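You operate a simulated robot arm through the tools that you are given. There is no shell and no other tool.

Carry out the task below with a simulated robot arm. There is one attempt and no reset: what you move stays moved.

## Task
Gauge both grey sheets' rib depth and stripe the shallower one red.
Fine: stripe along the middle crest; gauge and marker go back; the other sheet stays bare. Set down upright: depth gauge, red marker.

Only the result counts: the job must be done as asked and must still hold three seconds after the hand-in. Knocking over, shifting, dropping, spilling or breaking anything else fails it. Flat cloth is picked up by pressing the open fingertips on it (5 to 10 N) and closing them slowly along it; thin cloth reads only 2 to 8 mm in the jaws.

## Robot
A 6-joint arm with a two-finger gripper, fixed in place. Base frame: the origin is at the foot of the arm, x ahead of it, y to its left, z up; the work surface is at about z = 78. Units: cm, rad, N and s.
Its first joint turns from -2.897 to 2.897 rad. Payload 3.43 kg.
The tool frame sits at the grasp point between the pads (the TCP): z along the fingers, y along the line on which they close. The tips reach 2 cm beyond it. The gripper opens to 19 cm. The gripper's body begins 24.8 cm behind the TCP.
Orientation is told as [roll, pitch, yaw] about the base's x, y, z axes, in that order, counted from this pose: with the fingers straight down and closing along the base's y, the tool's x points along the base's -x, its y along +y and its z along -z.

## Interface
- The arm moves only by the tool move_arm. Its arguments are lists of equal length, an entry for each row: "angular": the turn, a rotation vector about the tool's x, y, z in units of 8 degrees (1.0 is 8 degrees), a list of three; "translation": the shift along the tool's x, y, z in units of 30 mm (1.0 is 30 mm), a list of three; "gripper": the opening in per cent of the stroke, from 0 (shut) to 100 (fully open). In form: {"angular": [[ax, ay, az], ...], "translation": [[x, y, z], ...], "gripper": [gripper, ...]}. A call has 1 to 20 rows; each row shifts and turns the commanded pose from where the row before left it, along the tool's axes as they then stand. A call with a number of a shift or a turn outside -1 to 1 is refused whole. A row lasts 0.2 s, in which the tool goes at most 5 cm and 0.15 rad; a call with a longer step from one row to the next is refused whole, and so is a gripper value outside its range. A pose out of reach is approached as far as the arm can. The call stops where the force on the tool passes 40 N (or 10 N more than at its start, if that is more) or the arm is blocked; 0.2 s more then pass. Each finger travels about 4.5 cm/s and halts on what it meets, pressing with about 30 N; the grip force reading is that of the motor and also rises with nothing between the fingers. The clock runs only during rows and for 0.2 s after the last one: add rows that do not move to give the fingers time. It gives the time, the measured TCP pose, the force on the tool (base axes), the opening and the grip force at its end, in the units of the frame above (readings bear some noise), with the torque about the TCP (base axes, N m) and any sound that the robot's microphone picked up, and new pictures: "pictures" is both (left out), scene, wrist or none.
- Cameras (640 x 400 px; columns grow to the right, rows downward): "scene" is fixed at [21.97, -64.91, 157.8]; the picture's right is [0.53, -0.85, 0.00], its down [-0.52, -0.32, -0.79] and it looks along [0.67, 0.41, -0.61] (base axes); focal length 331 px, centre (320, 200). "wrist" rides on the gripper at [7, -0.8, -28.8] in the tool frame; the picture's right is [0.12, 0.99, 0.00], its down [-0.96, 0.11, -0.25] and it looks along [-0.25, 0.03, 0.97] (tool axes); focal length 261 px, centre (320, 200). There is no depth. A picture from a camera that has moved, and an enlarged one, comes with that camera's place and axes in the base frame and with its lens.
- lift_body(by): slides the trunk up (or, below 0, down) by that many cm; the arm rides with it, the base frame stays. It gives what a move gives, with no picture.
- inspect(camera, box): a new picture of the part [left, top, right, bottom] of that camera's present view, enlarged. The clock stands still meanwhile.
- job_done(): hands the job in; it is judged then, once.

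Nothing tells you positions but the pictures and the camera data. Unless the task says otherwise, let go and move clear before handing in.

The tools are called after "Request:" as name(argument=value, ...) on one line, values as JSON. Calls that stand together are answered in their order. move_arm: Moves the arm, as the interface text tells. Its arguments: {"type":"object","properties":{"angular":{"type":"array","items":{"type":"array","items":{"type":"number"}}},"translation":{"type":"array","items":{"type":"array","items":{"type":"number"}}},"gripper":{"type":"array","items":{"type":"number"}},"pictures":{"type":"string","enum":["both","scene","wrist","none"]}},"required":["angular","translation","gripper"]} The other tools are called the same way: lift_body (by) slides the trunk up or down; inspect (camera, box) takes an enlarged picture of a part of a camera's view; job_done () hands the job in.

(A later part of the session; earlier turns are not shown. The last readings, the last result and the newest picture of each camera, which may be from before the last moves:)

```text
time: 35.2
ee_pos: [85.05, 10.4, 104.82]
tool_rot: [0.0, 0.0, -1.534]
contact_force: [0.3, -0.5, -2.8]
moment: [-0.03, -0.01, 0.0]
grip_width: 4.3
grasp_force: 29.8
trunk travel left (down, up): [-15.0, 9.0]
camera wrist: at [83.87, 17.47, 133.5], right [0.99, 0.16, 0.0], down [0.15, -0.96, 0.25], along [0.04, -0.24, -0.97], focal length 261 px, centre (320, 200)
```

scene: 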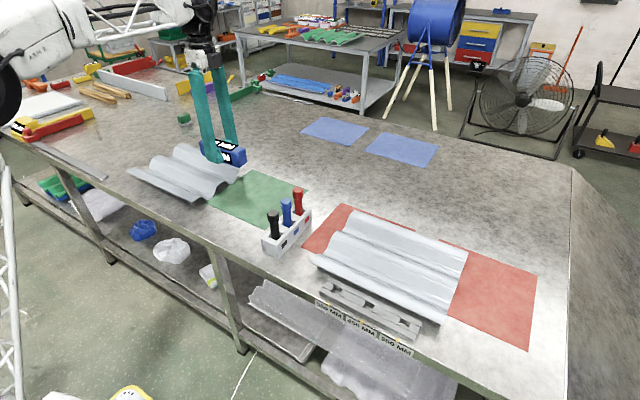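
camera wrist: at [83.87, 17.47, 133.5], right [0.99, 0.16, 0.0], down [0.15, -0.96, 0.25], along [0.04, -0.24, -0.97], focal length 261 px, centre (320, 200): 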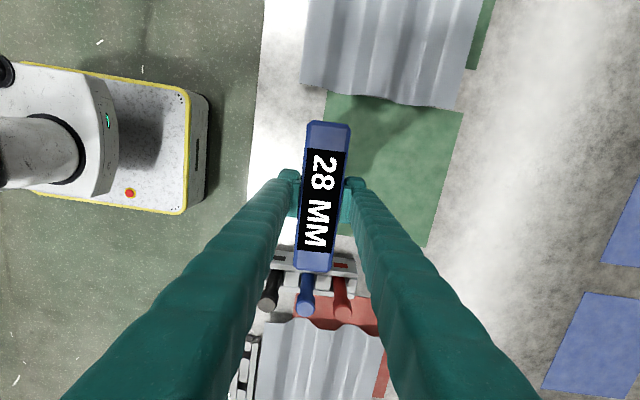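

The pose matches the home pose. Lowering towards the bench.

Request:
move_arm(angular=[[0, 0, 0], [0, 0, 0], [0, 0, 0], [0, 0, 0], [0, 0, 0], [0, 0, 0], [0, 0, 0], [0, 0, 0], [0, 0, 0]], translation=[[-0.02, 0, 1], [0, 0, 1], [0, 0, 1], [0, 0, 1], [0, 0, 1], [0, 0, 1], [0, 0, 0.8], [0, 0, 0.5], [0, 0, 0.2]], gripper=[15, 15, 15, 15, 15, 15, 15, 15, 15])

```text
time: 37.2
ee_pos: [84.95, 10.33, 82.29]
tool_rot: [0.0, 0.0, -1.529]
contact_force: [-1.0, 0.2, -2.8]
moment: [0.0, -0.01, 0.03]
grip_width: 4.29
grasp_force: 30.2
trunk travel left (down, up): [-15.0, 9.0]
camera wrist: at [83.86, 17.44, 110.93], right [0.99, 0.16, 0.0], down [0.15, -0.96, 0.25], along [0.04, -0.24, -0.97], focal length 261 px, centre (320, 200)
```

scene: 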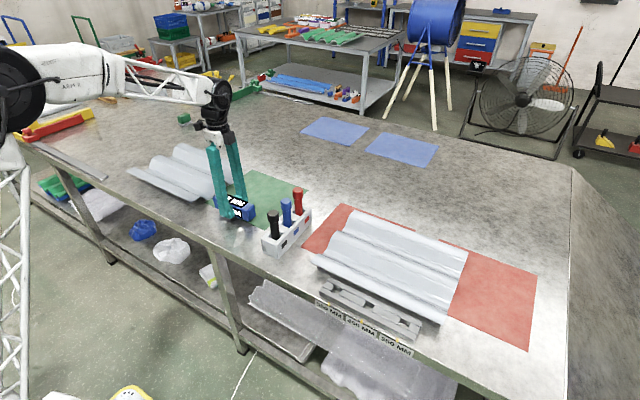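
wrist: 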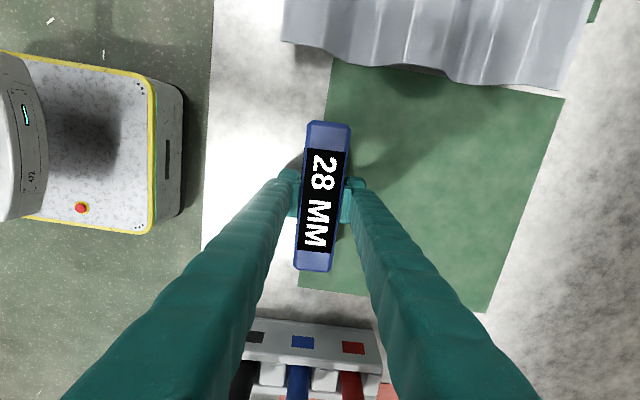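

Request:
move_arm(angular=[[0, 0, 0], [0, 0, 0], [0, 0, 0], [0, 0, 0], [0, 0, 0], [0, 0, 0]], translation=[[0, 0, 0.1], [0, 0, 0.1], [0, 0, 0.1], [0, 0, 0.06], [0, 0, 0.05], [0, 0, 0.03]], gripper=[15, 15, 15, 15, 15, 15], pictures="wrist")

```text
time: 38.6
ee_pos: [85.01, 10.27, 80.95]
tool_rot: [-0.001, 0.001, -1.53]
contact_force: [-0.9, -0.4, -3.6]
moment: [-0.02, 0.02, -0.01]
grip_width: 4.3
grasp_force: 29.8
trunk travel left (down, up): [-15.0, 9.0]
camera wrist: at [83.86, 17.4, 109.66], right [0.99, 0.16, 0.0], down [0.15, -0.96, 0.25], along [0.04, -0.24, -0.97], focal length 261 px, centre (320, 200)
```

wrist: 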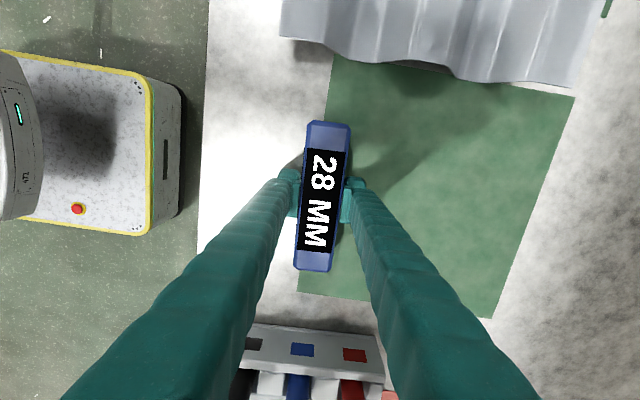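

It isn't bearing on the bench yet. I'll go down another millimetre or two.

Request:
move_arm(angular=[[0, 0, 0], [0, 0, 0], [0, 0, 0]], translation=[[0, 0, 0.03], [0, 0, 0.03], [0, 0, 0]], gripper=[15, 15, 15], pictures="none")

```text
time: 39.4
ee_pos: [85.0, 10.34, 80.98]
tool_rot: [0.003, 0.001, -1.529]
contact_force: [1.2, 1.3, 13.6]
moment: [-0.06, 0.14, 0.0]
grip_width: 4.28
grasp_force: 30.0
trunk travel left (down, up): [-15.0, 9.0]
```

The gauge is seated on the bench. I'll open the fingers and rise straight up.

Request:
move_arm(angular=[[0, 0, 0], [0, 0, 0], [0, 0, 0], [0, 0, 0], [0, 0, 0], [0, 0, 0], [0, 0, 0], [0, 0, 0], [0, 0, 0], [0, 0, 0], [0, 0, 0], [0, 0, 0], [0, 0, 0], [0, 0, 0]], translation=[[0, 0, -0.04], [0, 0, 0], [0, 0, 0], [0, 0, 0], [0, 0, 0], [0, 0, -0.5], [0, 0, -1], [0, 0, -1], [0, 0, -1], [0, 0, -1], [0, 0, -1], [0, 0, -1], [0, 0, -1], [0, 0, -1]], gripper=[23, 28, 36, 46, 50, 50, 50, 50, 50, 50, 50, 50, 50, 50])

Request:
inspect(camera="wrist", box=[240, 110, 400, 250])

Request:
inspect(camera="scene", box=[200, 170, 340, 270])

```text
time: 42.4
ee_pos: [84.98, 10.34, 106.49]
tool_rot: [0.001, 0.002, -1.528]
contact_force: [0.2, -0.2, 0.1]
moment: [-0.03, 0.06, 0.01]
grip_width: 9.53
grasp_force: 0.0
trunk travel left (down, up): [-15.0, 9.0]
camera wrist: at [83.87, 17.39, 135.18], right [0.99, 0.16, 0.0], down [0.15, -0.96, 0.25], along [0.04, -0.24, -0.97], focal length 261 px, centre (320, 200)
```

scene: 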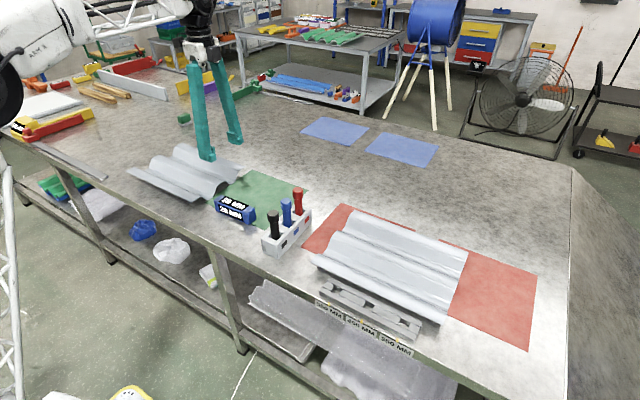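
wrist: 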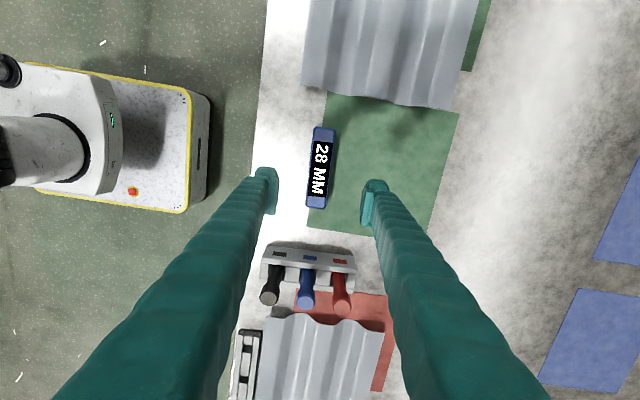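

```text
2.86 times, centred on (320, 180) of wrist
camera zoom: at [83.87, 17.39, 135.18], right [0.99, 0.16, 0.0], down [0.15, -0.96, 0.25], along [0.04, -0.24, -0.97], focal length 745 px, centre (320, 257)
```

zoom: 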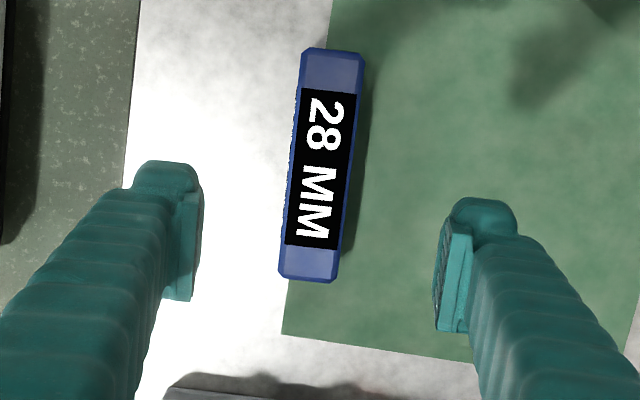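

```text
4.00 times, centred on (270, 220) of scene
camera zoom: at [21.97, -64.91, 157.8], right [0.53, -0.85, 0.0], down [-0.52, -0.32, -0.79], along [0.67, 0.41, -0.61], focal length 1324 px, centre (520, 120)
```

zoom: 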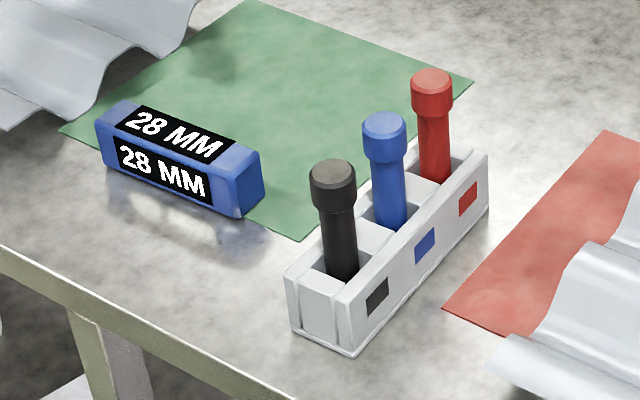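

The gauge is back exactly where it stood. Next is the red marker: I'll turn to yaw 0, which closes along y clear of the blue marker, and hover above it to locate it precisely.

Request:
move_arm(angular=[[0, 0, -0.912], [0, 0, -0.912], [0, 0, -0.912], [0, 0, -0.912], [0, 0, -0.912], [0, 0, -0.912], [0, 0, -0.912], [0, 0, -0.912], [0, 0, -0.912], [0, 0, -0.912], [0, 0, -0.912], [0, 0, -0.912], [0, 0, 0], [0, 0, 0], [0, 0, 0], [0, 0, 0], [0, 0, 0], [0, 0, 0], [0, 0, 0], [0, 0, 0]], translation=[[0, 0, 0], [0, 0, 0], [0, 0, 0], [0, 0, 0], [0, 0, 0], [0, 0, 0], [0, 0, 0], [0, 0, 0], [0, 0, 0], [0, 0, 0], [0, 0, 0], [0, 0, 0], [-0.317, -0.963, 0], [-0.317, -0.963, 0], [-0.317, -0.963, 0], [-0.317, -0.963, 0], [-0.317, -0.963, 0], [-0.317, -0.963, 0], [-0.317, -0.963, 0], [-0.317, -0.963, 0]], gripper=[50, 50, 50, 50, 50, 50, 50, 50, 50, 50, 50, 50, 50, 50, 50, 50, 50, 50, 50, 50])

Request:
inspect(camera="wrist", box=[240, 80, 400, 240])

Request:
inspect(camera="scene", box=[245, 150, 335, 265])

```text
time: 46.6
ee_pos: [92.5, -12.69, 106.65]
tool_rot: [0.001, 0.0, 0.001]
contact_force: [-0.7, 0.2, 0.3]
moment: [-0.13, -0.06, 0.02]
grip_width: 9.49
grasp_force: 0.1
trunk travel left (down, up): [-15.0, 9.0]
camera wrist: at [85.51, -13.55, 135.29], right [-0.12, 0.99, 0.0], down [0.96, 0.12, 0.25], along [0.25, 0.03, -0.97], focal length 261 px, centre (320, 200)
```

scene: 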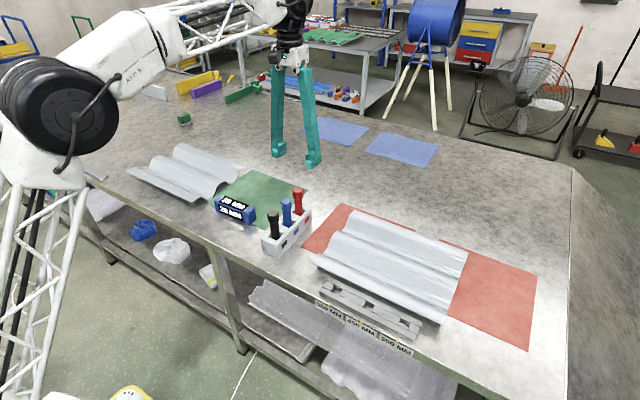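
wrist: 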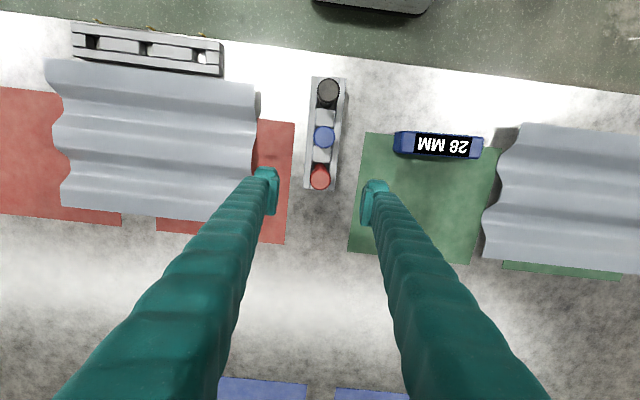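

```text
2.50 times, centred on (320, 160) of wrist
camera zoom: at [85.51, -13.55, 135.29], right [-0.12, 0.99, 0.0], down [0.96, 0.12, 0.25], along [0.25, 0.03, -0.97], focal length 652 px, centre (320, 300)
```

zoom: 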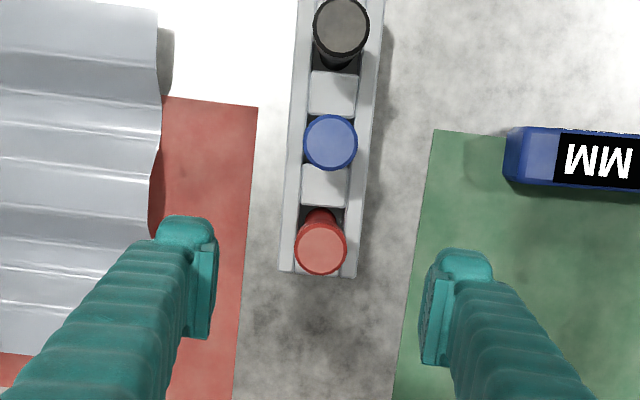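

```text
3.48 times, centred on (290, 208) of scene
camera zoom: at [21.97, -64.91, 157.8], right [0.53, -0.85, 0.0], down [-0.52, -0.32, -0.79], along [0.67, 0.41, -0.61], focal length 1151 px, centre (424, 174)
```

zoom: 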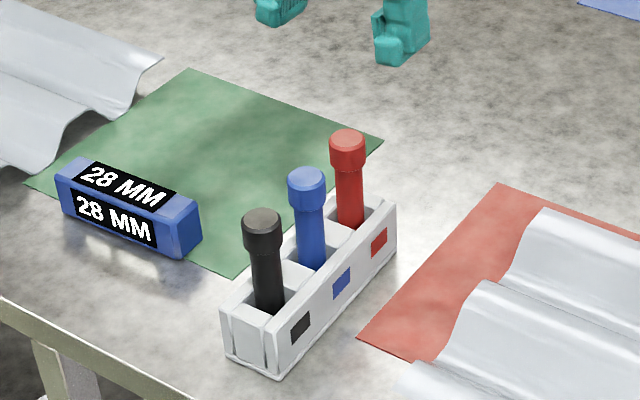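

The red marker's head is centred near (92.8, -12.65) with its top at z≈93.8 and the stand's top at z≈83. I'll come down to just above the head and check the centring.

Request:
move_arm(angular=[[0, 0, 0], [0, 0, 0], [0, 0, 0], [0, 0, 0], [0, 0, 0]], translation=[[-0.1, 0, 0.8], [0, 0, 0.9], [0, 0, 0.9], [0, 0, 0.5], [0, 0, 0]], gripper=[50, 50, 50, 50, 50])

Request:
inspect(camera="wrist", box=[240, 120, 400, 250])

Request:
inspect(camera="scene", box=[245, 130, 345, 265])

```text
time: 47.8
ee_pos: [92.71, -12.82, 97.25]
tool_rot: [0.0, 0.001, 0.0]
contact_force: [-0.8, 0.7, 1.2]
moment: [0.0, 0.0, -0.02]
grip_width: 9.49
grasp_force: 0.0
trunk travel left (down, up): [-15.0, 9.0]
camera wrist: at [85.77, -13.6, 125.83], right [-0.12, 0.99, 0.0], down [0.96, 0.11, 0.25], along [0.25, 0.03, -0.97], focal length 261 px, centre (320, 200)
```

scene: 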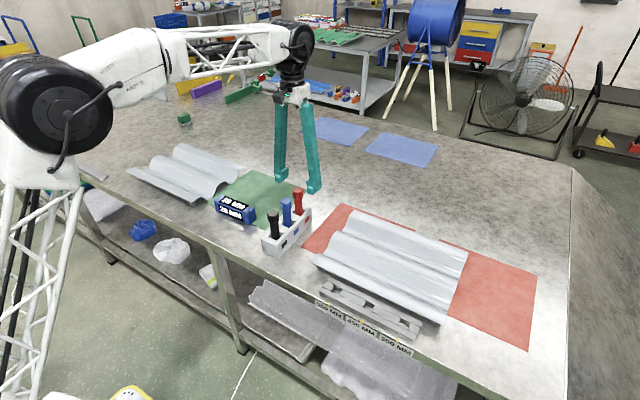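
wrist: 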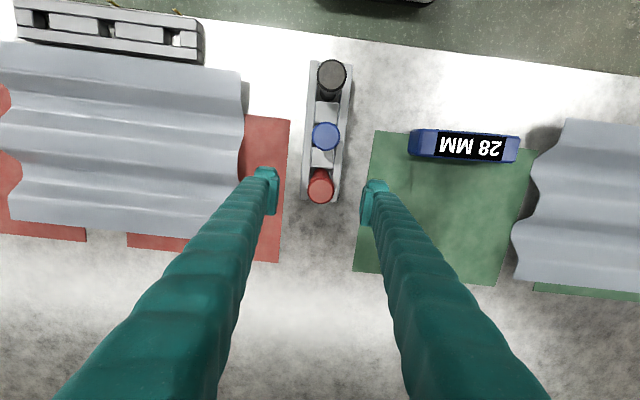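

```text
3.08 times, centred on (320, 185) of wrist
camera zoom: at [85.77, -13.6, 125.83], right [-0.12, 0.99, 0.0], down [0.96, 0.11, 0.25], along [0.25, 0.03, -0.97], focal length 802 px, centre (320, 246)
```

zoom: 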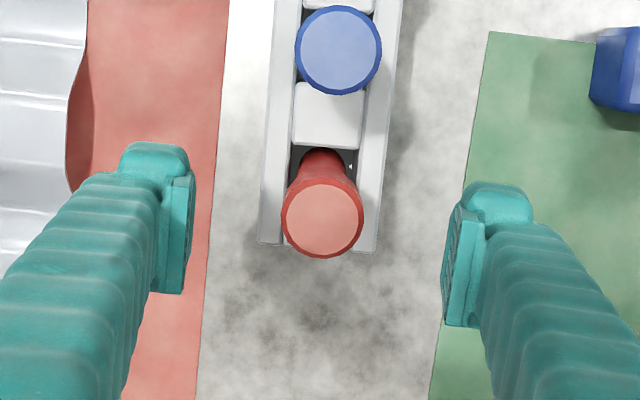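

```text
2.96 times, centred on (295, 198) of scene
camera zoom: at [21.97, -64.91, 157.8], right [0.53, -0.85, 0.0], down [-0.52, -0.32, -0.79], along [0.67, 0.41, -0.61], focal length 981 px, centre (394, 207)
```

zoom: 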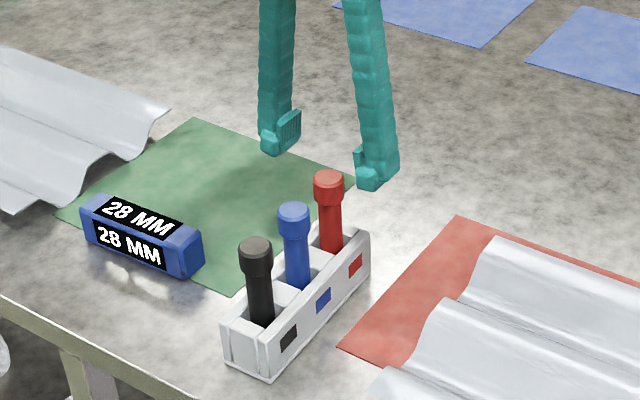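

The head is almost centred and needs about 2 mm of correction. I'll lower to grip the body just under the head.

Request:
move_arm(angular=[[0, 0, 0], [0, 0, 0], [0, 0, 0], [0, 0, 0], [0, 0, 0], [0, 0, 0]], translation=[[-0.07, 0.05, 0.3], [0, 0, 0.7], [0, 0, 0.8], [0, 0, 0.8], [0, 0, 0.6], [0, 0, 0.12]], gripper=[50, 50, 50, 50, 50, 50])

Request:
inspect(camera="scene", box=[245, 150, 345, 265])

```text
time: 49.2
ee_pos: [93.14, -12.62, 87.13]
tool_rot: [0.0, 0.0, 0.001]
contact_force: [0.2, 0.5, 0.0]
moment: [-0.02, -0.01, -0.02]
grip_width: 9.51
grasp_force: 0.2
trunk travel left (down, up): [-15.0, 9.0]
camera wrist: at [86.06, -13.44, 115.89], right [-0.12, 0.99, 0.0], down [0.96, 0.11, 0.25], along [0.25, 0.03, -0.97], focal length 261 px, centre (320, 200)
```

scene: 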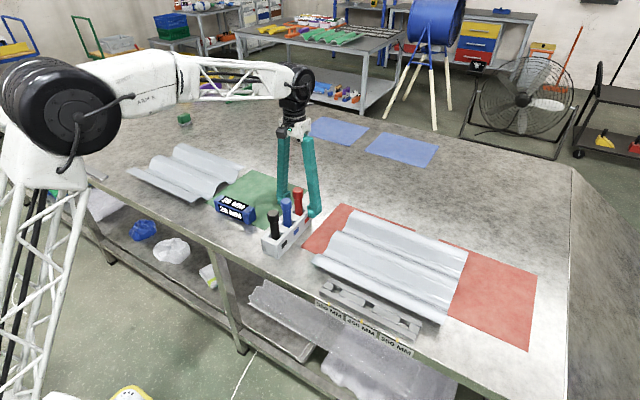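
wrist: 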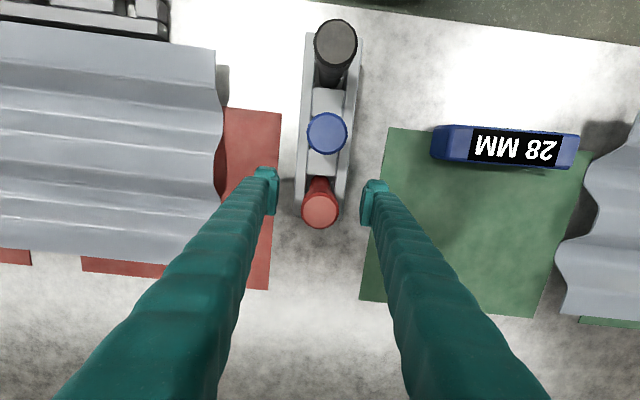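

```text
3.48 times, centred on (295, 208) of scene
camera zoom: at [21.97, -64.91, 157.8], right [0.53, -0.85, 0.0], down [-0.52, -0.32, -0.79], along [0.67, 0.41, -0.61], focal length 1151 px, centre (407, 174)
```

zoom: 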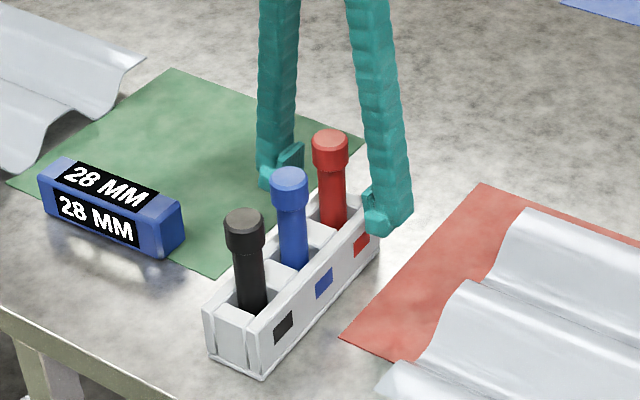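

The fingers straddle the body above the stand. Closing gently.

Request:
move_arm(angular=[[0, 0, 0], [0, 0, 0], [0, 0, 0], [0, 0, 0], [0, 0, 0], [0, 0, 0], [0, 0, 0], [0, 0, 0]], translation=[[0.05, 0, 0], [0, 0, 0], [0, 0, 0], [0, 0, 0], [0, 0, 0], [0, 0, 0], [0, 0, 0], [0, 0, 0]], gripper=[40, 30, 22, 16, 12, 8, 6, 6])

Request:
inspect(camera="scene", box=[245, 150, 345, 265])

```text
time: 51.0
ee_pos: [92.92, -12.63, 87.17]
tool_rot: [0.0, 0.001, -0.001]
contact_force: [1.0, 0.0, -0.7]
moment: [0.02, 0.0, 0.02]
grip_width: 2.5
grasp_force: 30.3
trunk travel left (down, up): [-15.0, 9.0]
camera wrist: at [85.9, -13.45, 115.89], right [-0.12, 0.99, 0.0], down [0.96, 0.11, 0.25], along [0.25, 0.03, -0.97], focal length 261 px, centre (320, 200)
```

scene: 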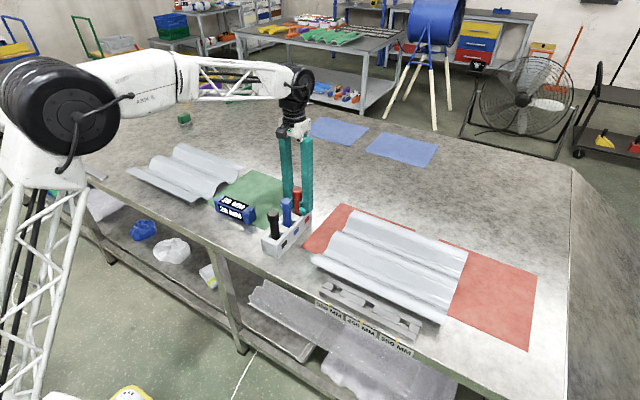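
wrist: 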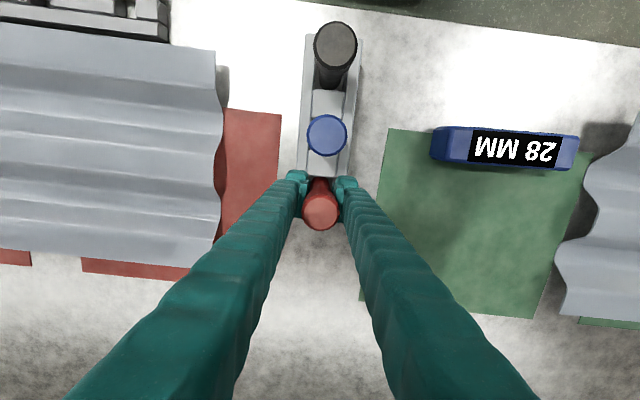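

```text
3.48 times, centred on (295, 208) of scene
camera zoom: at [21.97, -64.91, 157.8], right [0.53, -0.85, 0.0], down [-0.52, -0.32, -0.79], along [0.67, 0.41, -0.61], focal length 1151 px, centre (407, 174)
```

zoom: 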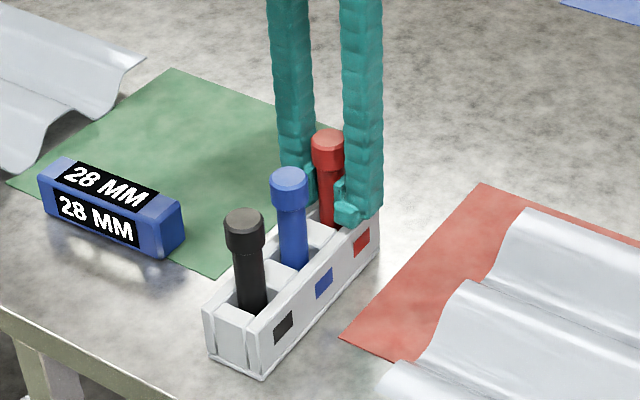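

Gripped at 2.5 cm with the marker still upright. Home TCP for the return is (92.92, -12.63, 87.17). Lifting straight up.

Request:
move_arm(angular=[[0, 0, 0], [0, 0, 0], [0, 0, 0], [0, 0, 0], [0, 0, 0], [0, 0, 0], [0, 0, 0], [0, 0, 0]], translation=[[0, 0, -0.2], [0, 0, -0.4], [0, 0, -0.6], [0, 0, -0.8], [0, 0, -1], [0, 0, -1], [0, 0, -1], [0, 0, -0.5]], gripper=[6, 6, 6, 6, 6, 6, 6, 6])

Request:
inspect(camera="scene", box=[245, 110, 345, 260])

Request:
inspect(camera="wrist", box=[240, 120, 400, 250])

```text
time: 52.8
ee_pos: [92.91, -12.75, 103.84]
tool_rot: [0.001, -0.001, 0.001]
contact_force: [-0.8, 0.2, -0.3]
moment: [-0.01, 0.02, 0.01]
grip_width: 2.49
grasp_force: 29.6
trunk travel left (down, up): [-15.0, 9.0]
camera wrist: at [85.86, -13.48, 132.42], right [-0.12, 0.99, 0.0], down [0.96, 0.11, 0.25], along [0.25, 0.03, -0.97], focal length 261 px, centre (320, 200)
```

scene: 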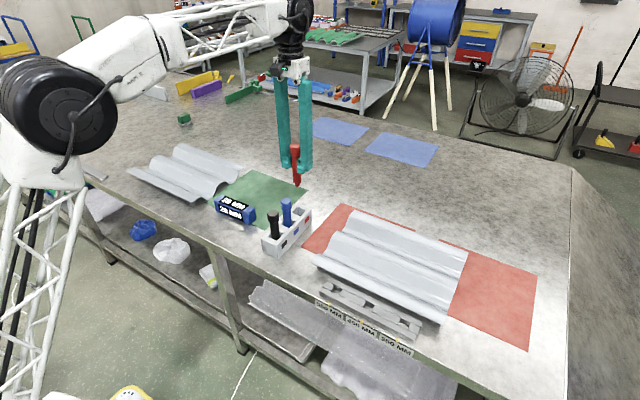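
wrist: 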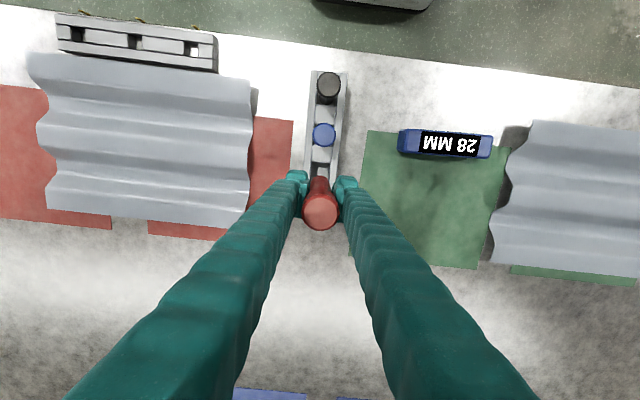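

```text
2.67 times, centred on (295, 185) of scene
camera zoom: at [21.97, -64.91, 157.8], right [0.53, -0.85, 0.0], down [-0.52, -0.32, -0.79], along [0.67, 0.41, -0.61], focal length 882 px, centre (387, 240)
```

zoom: 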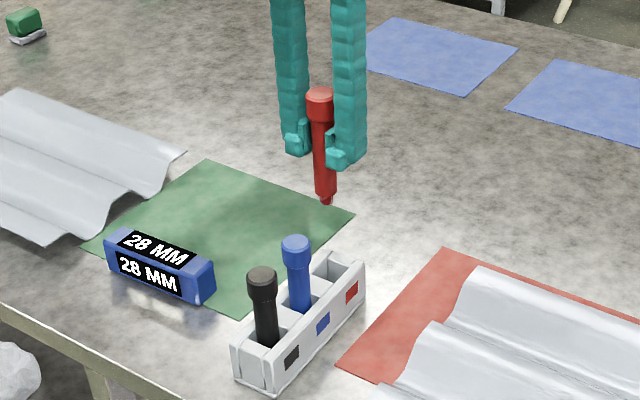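

```text
3.08 times, centred on (320, 185) of wrist
camera zoom: at [85.86, -13.48, 132.42], right [-0.12, 0.99, 0.0], down [0.96, 0.11, 0.25], along [0.25, 0.03, -0.97], focal length 802 px, centre (320, 246)
```

zoom: 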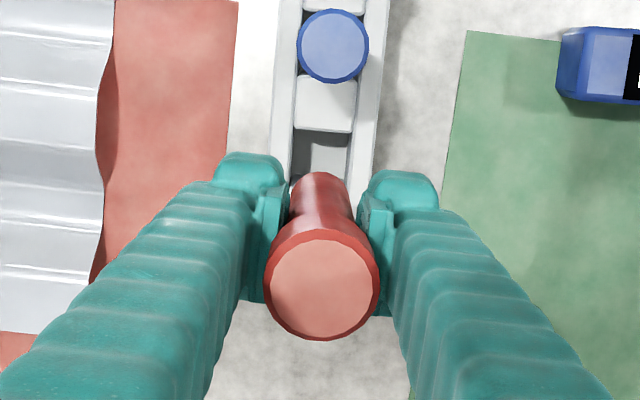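

The marker is out; its nib sits about 8.8 cm below the TCP. The far end of sheet A's crest is beyond the straight-down reach, so I'll tilt the tool 30° outward (tip towards +x) and hover over the near end of the middle crest.

Request:
move_arm(angular=[[0, -0.9375, 0], [0, -0.9375, 0], [0, -0.9375, 0], [0, -0.9375, 0], [0, 0, 0], [0, 0, 0], [0, 0, 0], [0, 0, 0], [0, 0, 0], [0, 0, 0], [0, 0, 0]], translation=[[0, 0, 0], [0, 0, 0], [0, 0, 0], [0, 0, 0], [0.403, -0.824, 0.251], [0.403, -0.824, 0.251], [0.403, -0.824, 0.251], [0.403, -0.824, 0.251], [0.403, -0.824, 0.251], [0.403, -0.824, 0.251], [0.403, -0.824, 0.251]], gripper=[6, 6, 6, 6, 6, 6, 6, 6, 6, 6, 6])

Request:
inspect(camera="scene", box=[290, 130, 490, 330])

```text
time: 55.2
ee_pos: [88.23, -29.97, 94.91]
tool_rot: [0.0, -0.523, -0.002]
contact_force: [0.0, 0.6, -1.2]
moment: [-0.09, 0.0, -0.07]
grip_width: 2.49
grasp_force: 29.9
trunk travel left (down, up): [-15.0, 9.0]
camera wrist: at [67.77, -30.75, 116.17], right [-0.1, 0.99, -0.06], down [0.71, 0.11, 0.7], along [0.7, 0.03, -0.72], focal length 261 px, centre (320, 200)
```

scene: 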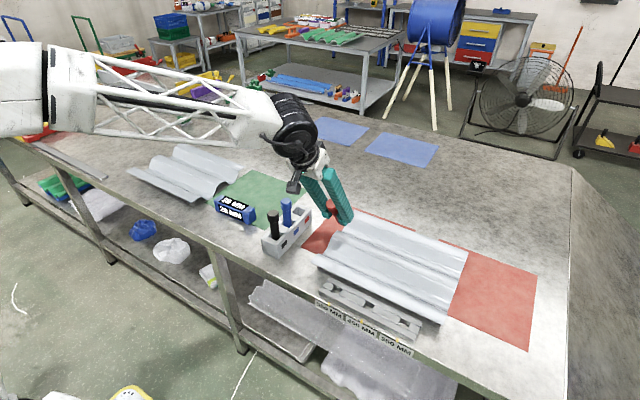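
wrist: 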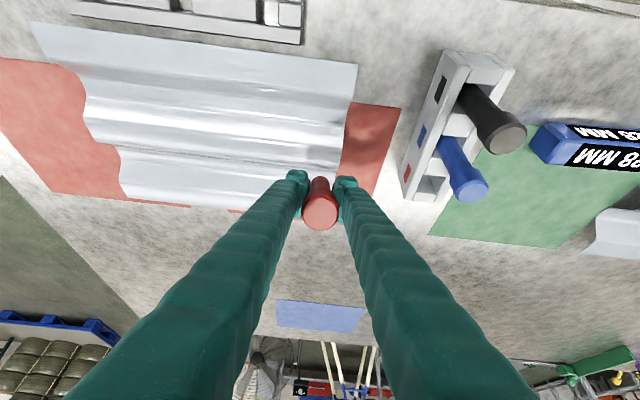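

```text
2.00 times, centred on (390, 230) of scene
camera zoom: at [21.97, -64.91, 157.8], right [0.53, -0.85, 0.0], down [-0.52, -0.32, -0.79], along [0.67, 0.41, -0.61], focal length 662 px, centre (180, 140)
```

zoom: 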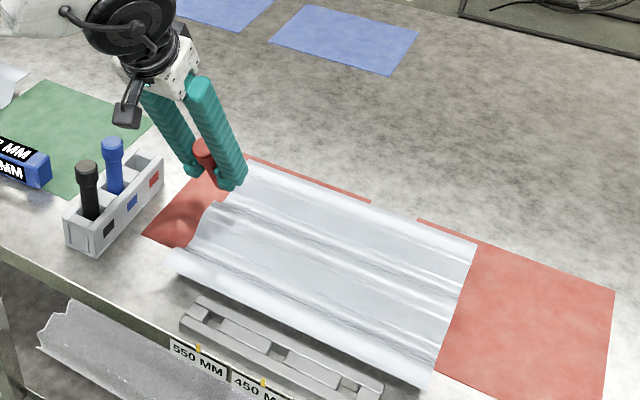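

The tilt works. Before touching down I'll test reach along the crest at hover height, out to y≈-66.

Request:
move_arm(angular=[[0, 0, 0], [0, 0, 0], [0, 0, 0], [0, 0, 0], [0, 0, 0], [0, 0, 0], [0, 0, 0], [0, 0, 0], [0, 0, 0], [0, 0, 0], [0, 0, 0], [0, 0, 0], [0, 0, 0]], translation=[[0, -0.923, 0], [0, -0.923, 0], [0, -0.923, 0], [0, -0.923, 0], [0, -0.923, 0], [0, -0.923, 0], [0, -0.923, 0], [0, -0.923, 0], [0, -0.923, 0], [0, -0.923, 0], [0, -0.923, 0], [0, -0.923, 0], [0, -0.923, 0]], gripper=[6, 6, 6, 6, 6, 6, 6, 6, 6, 6, 6, 6, 6])

Request:
inspect(camera="scene", box=[300, 130, 560, 330])

```text
time: 58.0
ee_pos: [88.12, -66.15, 95.08]
tool_rot: [-0.001, -0.524, 0.0]
contact_force: [0.8, 0.6, 0.3]
moment: [-0.11, 0.07, -0.04]
grip_width: 2.5
grasp_force: 29.9
trunk travel left (down, up): [-15.0, 9.0]
camera wrist: at [67.61, -66.83, 116.32], right [-0.1, 0.99, -0.06], down [0.71, 0.12, 0.7], along [0.7, 0.03, -0.72], focal length 261 px, centre (320, 200)
```

scene: 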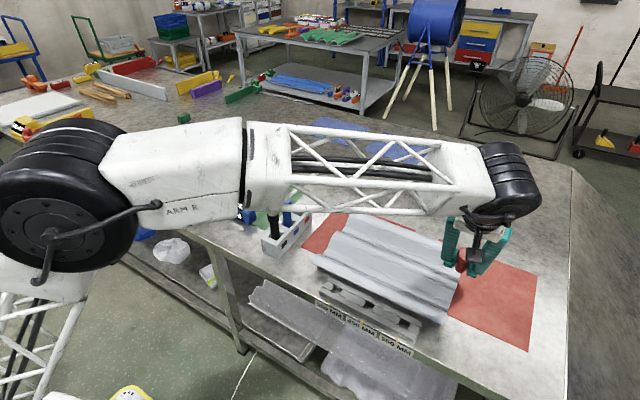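
wrist: 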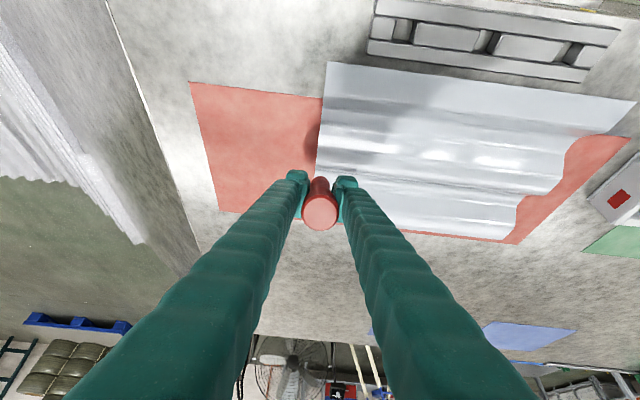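

```text
2.00 times, centred on (430, 230) of scene
camera zoom: at [21.97, -64.91, 157.8], right [0.53, -0.85, 0.0], down [-0.52, -0.32, -0.79], along [0.67, 0.41, -0.61], focal length 662 px, centre (100, 140)
```

zoom: 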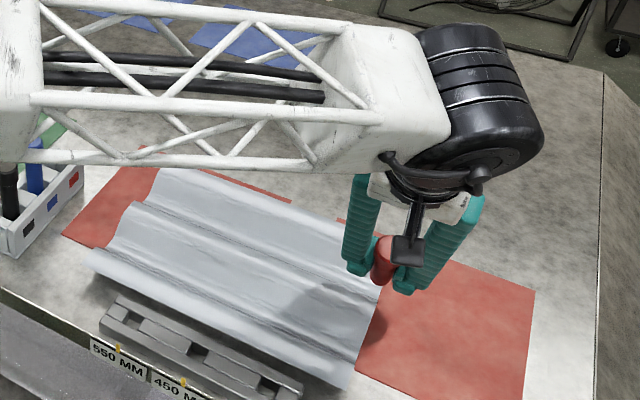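

The far end is reachable. The tip should now be above the crest centre at x≈92.5, about 0.6 cm inside the far edge. Lowering to just above the surface.

Request:
move_arm(angular=[[0, 0, 0], [0, 0, 0], [0, 0, 0], [0, 0, 0]], translation=[[0.278, 0, 0.481], [0.278, 0, 0.481], [0.25, 0, 0.433], [0, 0, 0]], gripper=[6, 6, 6, 6])

Request:
inspect(camera="scene", box=[400, 210, 520, 310])

```text
time: 59.0
ee_pos: [88.04, -66.04, 90.06]
tool_rot: [0.001, -0.523, -0.002]
contact_force: [0.2, -0.8, -0.8]
moment: [-0.03, -0.02, -0.02]
grip_width: 2.49
grasp_force: 30.5
trunk travel left (down, up): [-15.0, 9.0]
camera wrist: at [67.61, -66.8, 111.36], right [-0.1, 0.99, -0.06], down [0.71, 0.11, 0.7], along [0.7, 0.03, -0.72], focal length 261 px, centre (320, 200)
```

scene: 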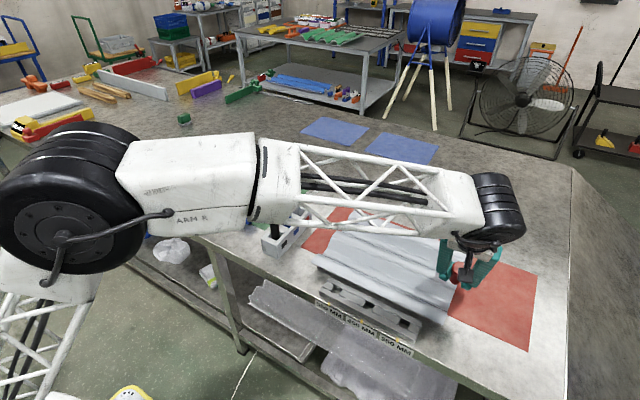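
wrist: 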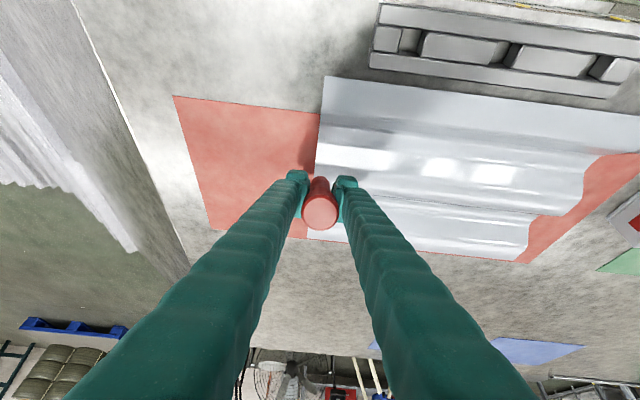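

```text
4.00 times, centred on (460, 260) of scene
camera zoom: at [21.97, -64.91, 157.8], right [0.53, -0.85, 0.0], down [-0.52, -0.32, -0.79], along [0.67, 0.41, -0.61], focal length 1324 px, centre (-240, -40)
```

zoom: 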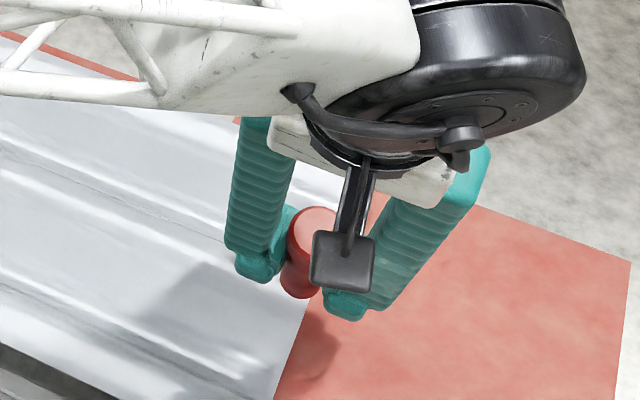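

The tip is about 0.5 cm inside the far edge and roughly 1 cm above the crest. I'll approach in small steps, feeling for contact.

Request:
move_arm(angular=[[0, 0, 0], [0, 0, 0], [0, 0, 0], [0, 0, 0]], translation=[[0.05, 0, 0.0866], [0.0333, 0, 0.0577], [0.0333, 0, 0.0577], [0, 0, 0]], gripper=[6, 6, 6, 6], pictures="none")

```text
time: 60.0
ee_pos: [88.05, -65.92, 89.41]
tool_rot: [0.0, -0.524, -0.001]
contact_force: [-0.4, 0.2, -0.3]
moment: [-0.01, 0.02, 0.02]
grip_width: 2.54
grasp_force: 30.1
trunk travel left (down, up): [-15.0, 9.0]
```

Request:
move_arm(angular=[[0, 0, 0], [0, 0, 0], [0, 0, 0]], translation=[[0.0167, 0, 0.0289], [0.0167, 0, 0.0289], [0, 0, 0]], gripper=[6, 6, 6], pictures="none")

```text
time: 60.8
ee_pos: [88.13, -65.98, 89.22]
tool_rot: [0.001, -0.524, 0.0]
contact_force: [-0.3, 0.8, 0.4]
moment: [-0.04, -0.02, 0.02]
grip_width: 2.51
grasp_force: 30.5
trunk travel left (down, up): [-15.0, 9.0]
```

Request:
move_arm(angular=[[0, 0, 0], [0, 0, 0]], translation=[[0.0167, 0, 0.0289], [0, 0, 0]], gripper=[6, 6], pictures="none")

```text
time: 61.4
ee_pos: [88.11, -66.02, 89.14]
tool_rot: [0.001, -0.523, 0.0]
contact_force: [-0.6, -0.1, 5.6]
moment: [-0.04, -0.18, -0.05]
grip_width: 2.51
grasp_force: 29.5
trunk travel left (down, up): [-15.0, 9.0]
```

Contact at about 5.6 N. I'll start with a short stretch of the stroke towards +y and check the mark.

Request:
move_arm(angular=[[0, 0, 0], [0, 0, 0], [0, 0, 0], [0, 0, 0], [0, 0, 0], [0, 0, 0]], translation=[[0, 0.2, 0], [0, 0.3, 0], [0, 0.35, 0], [0, 0.35, 0], [0, 0.3, 0], [0, 0.17, 0]], gripper=[6, 6, 6, 6, 6, 6])

Request:
inspect(camera="scene", box=[400, 210, 520, 310])

Request:
inspect(camera="wrist", box=[240, 120, 400, 250])

```text
time: 62.8
ee_pos: [88.15, -61.0, 89.19]
tool_rot: [0.0, -0.523, -0.001]
contact_force: [-0.3, 0.4, 6.0]
moment: [-0.06, -0.19, -0.03]
grip_width: 2.52
grasp_force: 29.8
trunk travel left (down, up): [-15.0, 9.0]
camera wrist: at [67.69, -61.67, 110.4], right [-0.1, 0.99, -0.06], down [0.71, 0.12, 0.7], along [0.7, 0.03, -0.72], focal length 261 px, centre (320, 200)
```

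scene: 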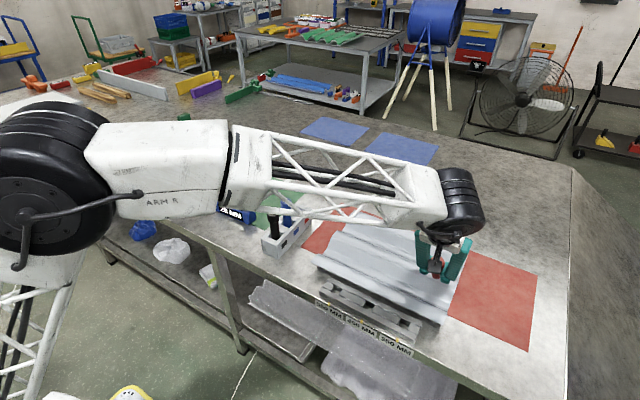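
wrist: 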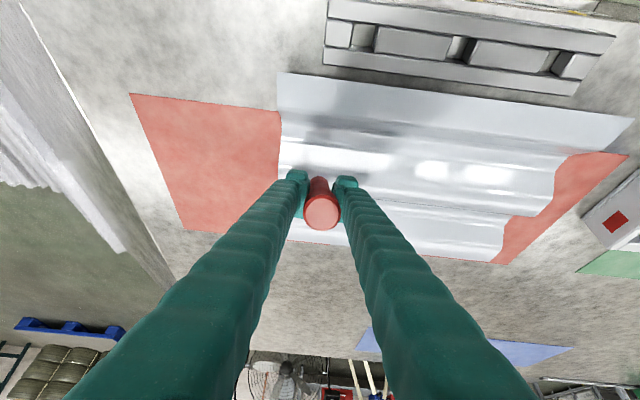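

```text
4.00 times, centred on (460, 260) of scene
camera zoom: at [21.97, -64.91, 157.8], right [0.53, -0.85, 0.0], down [-0.52, -0.32, -0.79], along [0.67, 0.41, -0.61], focal length 1324 px, centre (-240, -40)
```

zoom: 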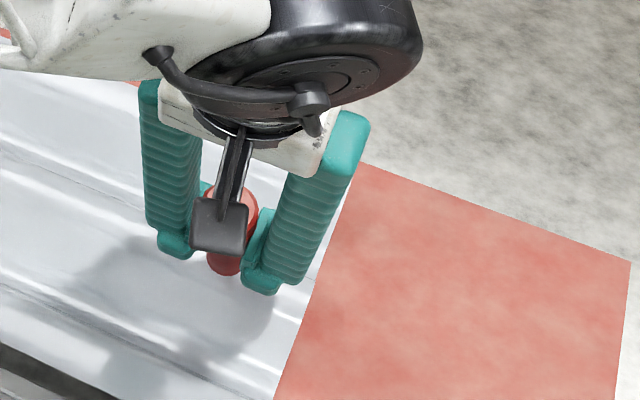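

```text
3.08 times, centred on (320, 185) of wrist
camera zoom: at [67.69, -61.67, 110.4], right [-0.1, 0.99, -0.06], down [0.71, 0.12, 0.7], along [0.7, 0.03, -0.72], focal length 802 px, centre (320, 246)
```

zoom: 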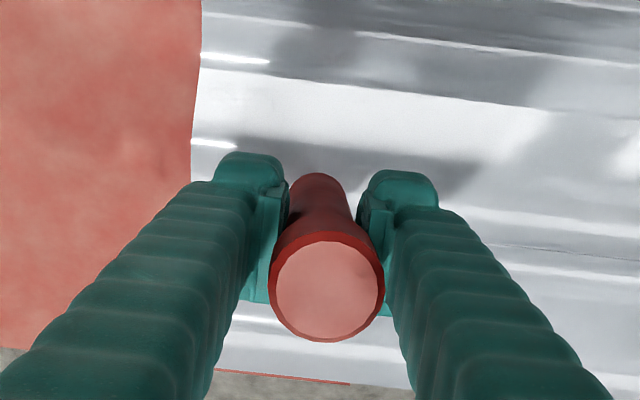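

I can't see a red line yet because the finger hides most of the area. I'll zoom in further.

Request:
inspect(camera="scene", box=[435, 265, 475, 295])

Request:
inspect(camera="wrist", box=[265, 150, 325, 200])

```text
13.33 times, centred on (455, 280) of scene
camera zoom: at [21.97, -64.91, 157.8], right [0.53, -0.85, 0.0], down [-0.52, -0.32, -0.79], along [0.67, 0.41, -0.61], focal length 4413 px, centre (-1480, -867)
```

zoom: 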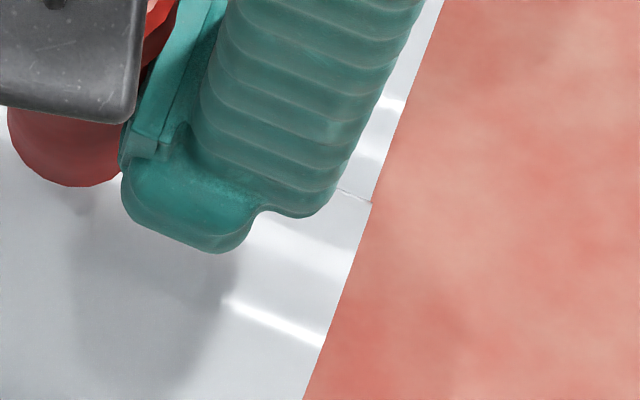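

```text
8.00 times, centred on (295, 175) of wrist
camera zoom: at [67.69, -61.67, 110.4], right [-0.1, 0.99, -0.06], down [0.71, 0.12, 0.7], along [0.7, 0.03, -0.72], focal length 2085 px, centre (520, 400)
```

zoom: 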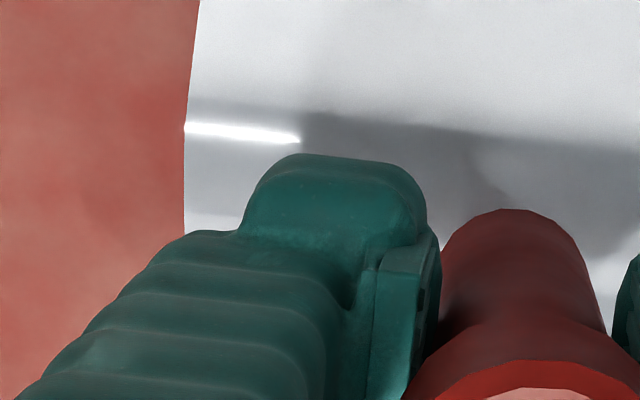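

I still see no red line where the nib should have run. I'll raise the marker and look at the crest and the nib.

Request:
move_arm(angular=[[0, 0, 0], [0, 0, 0], [0, 0, 0], [0, 0, 0], [0, 0, 0], [0, 0, 0], [0, 0, 0], [0, 0, 0], [0, 0, 0], [0, 0, 0]], translation=[[-0.1, 0, -0.173], [-0.3, 0, -0.52], [-0.5, 0, -0.866], [-0.5, 0, -0.866], [0, 0.9, 0], [0, 0.9, 0], [0, 0.9, 0], [0, 0.9, 0], [0, 0.9, 0], [0, 0.9, 0]], gripper=[6, 6, 6, 6, 6, 6, 6, 6, 6, 6])

Request:
inspect(camera="scene", box=[340, 180, 480, 300])

Request:
inspect(camera="scene", box=[430, 255, 480, 295])

Request:
inspect(camera="wrist", box=[120, 60, 360, 240])

```text
time: 65.0
ee_pos: [88.18, -44.76, 97.43]
tool_rot: [-0.001, -0.524, -0.003]
contact_force: [0.0, -0.7, 0.1]
moment: [0.01, -0.03, 0.04]
grip_width: 2.51
grasp_force: 29.9
trunk travel left (down, up): [-15.0, 9.0]
camera wrist: at [67.69, -45.53, 118.65], right [-0.1, 0.99, -0.06], down [0.71, 0.11, 0.7], along [0.7, 0.03, -0.72], focal length 261 px, centre (320, 200)
```

scene: 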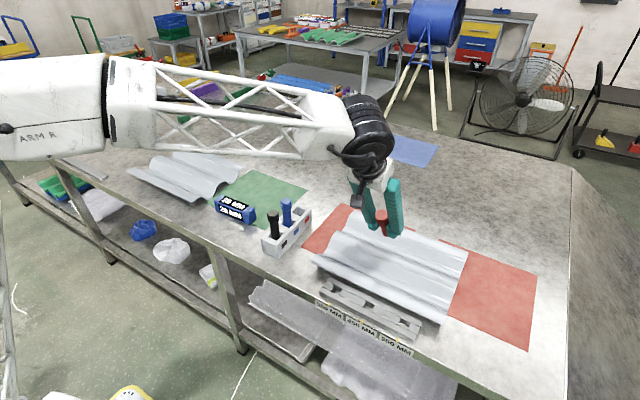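
wrist: 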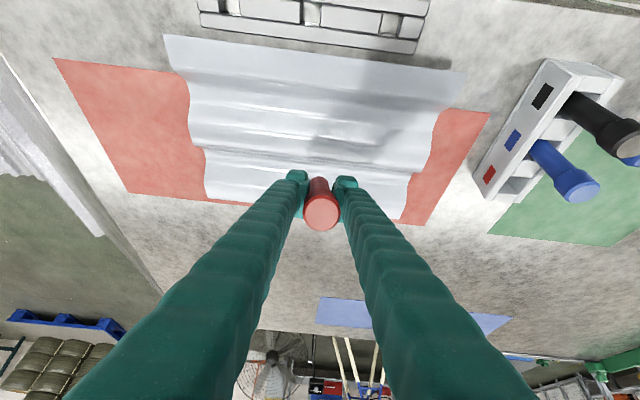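

```text
3.33 times, centred on (410, 240) of scene
camera zoom: at [21.97, -64.91, 157.8], right [0.53, -0.85, 0.0], down [-0.52, -0.32, -0.79], along [0.67, 0.41, -0.61], focal length 1103 px, centre (20, 67)
```

zoom: 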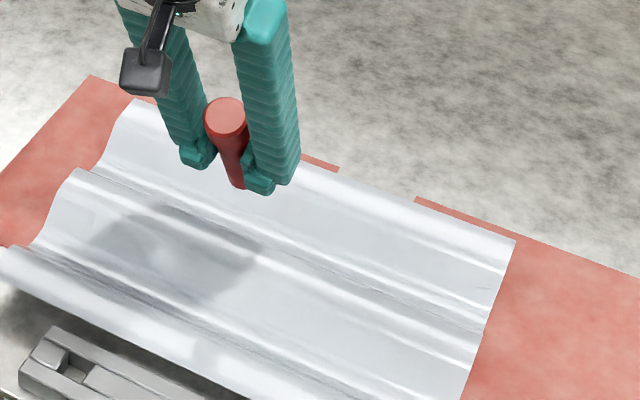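

```text
10.00 times, centred on (455, 275) of scene
camera zoom: at [21.97, -64.91, 157.8], right [0.53, -0.85, 0.0], down [-0.52, -0.32, -0.79], along [0.67, 0.41, -0.61], focal length 3310 px, centre (-1030, -550)
```

zoom: 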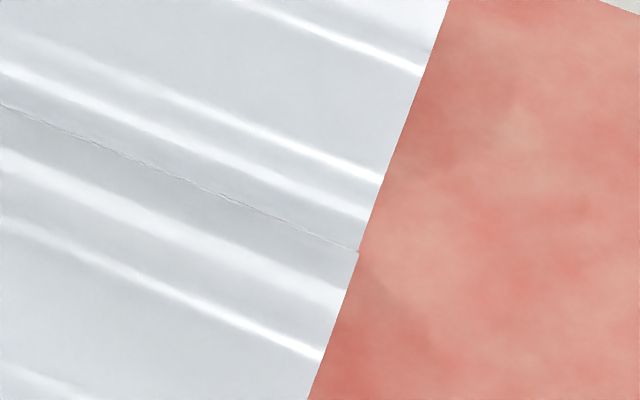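

```text
2.22 times, centred on (240, 150) of wrist
camera zoom: at [67.69, -45.53, 118.65], right [-0.1, 0.99, -0.06], down [0.71, 0.11, 0.7], along [0.7, 0.03, -0.72], focal length 579 px, centre (498, 311)
```

zoom: 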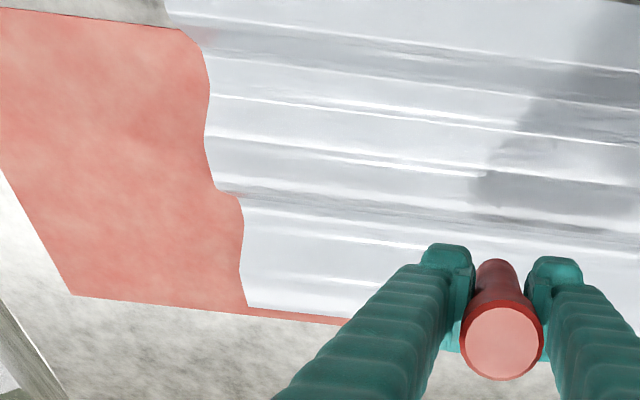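

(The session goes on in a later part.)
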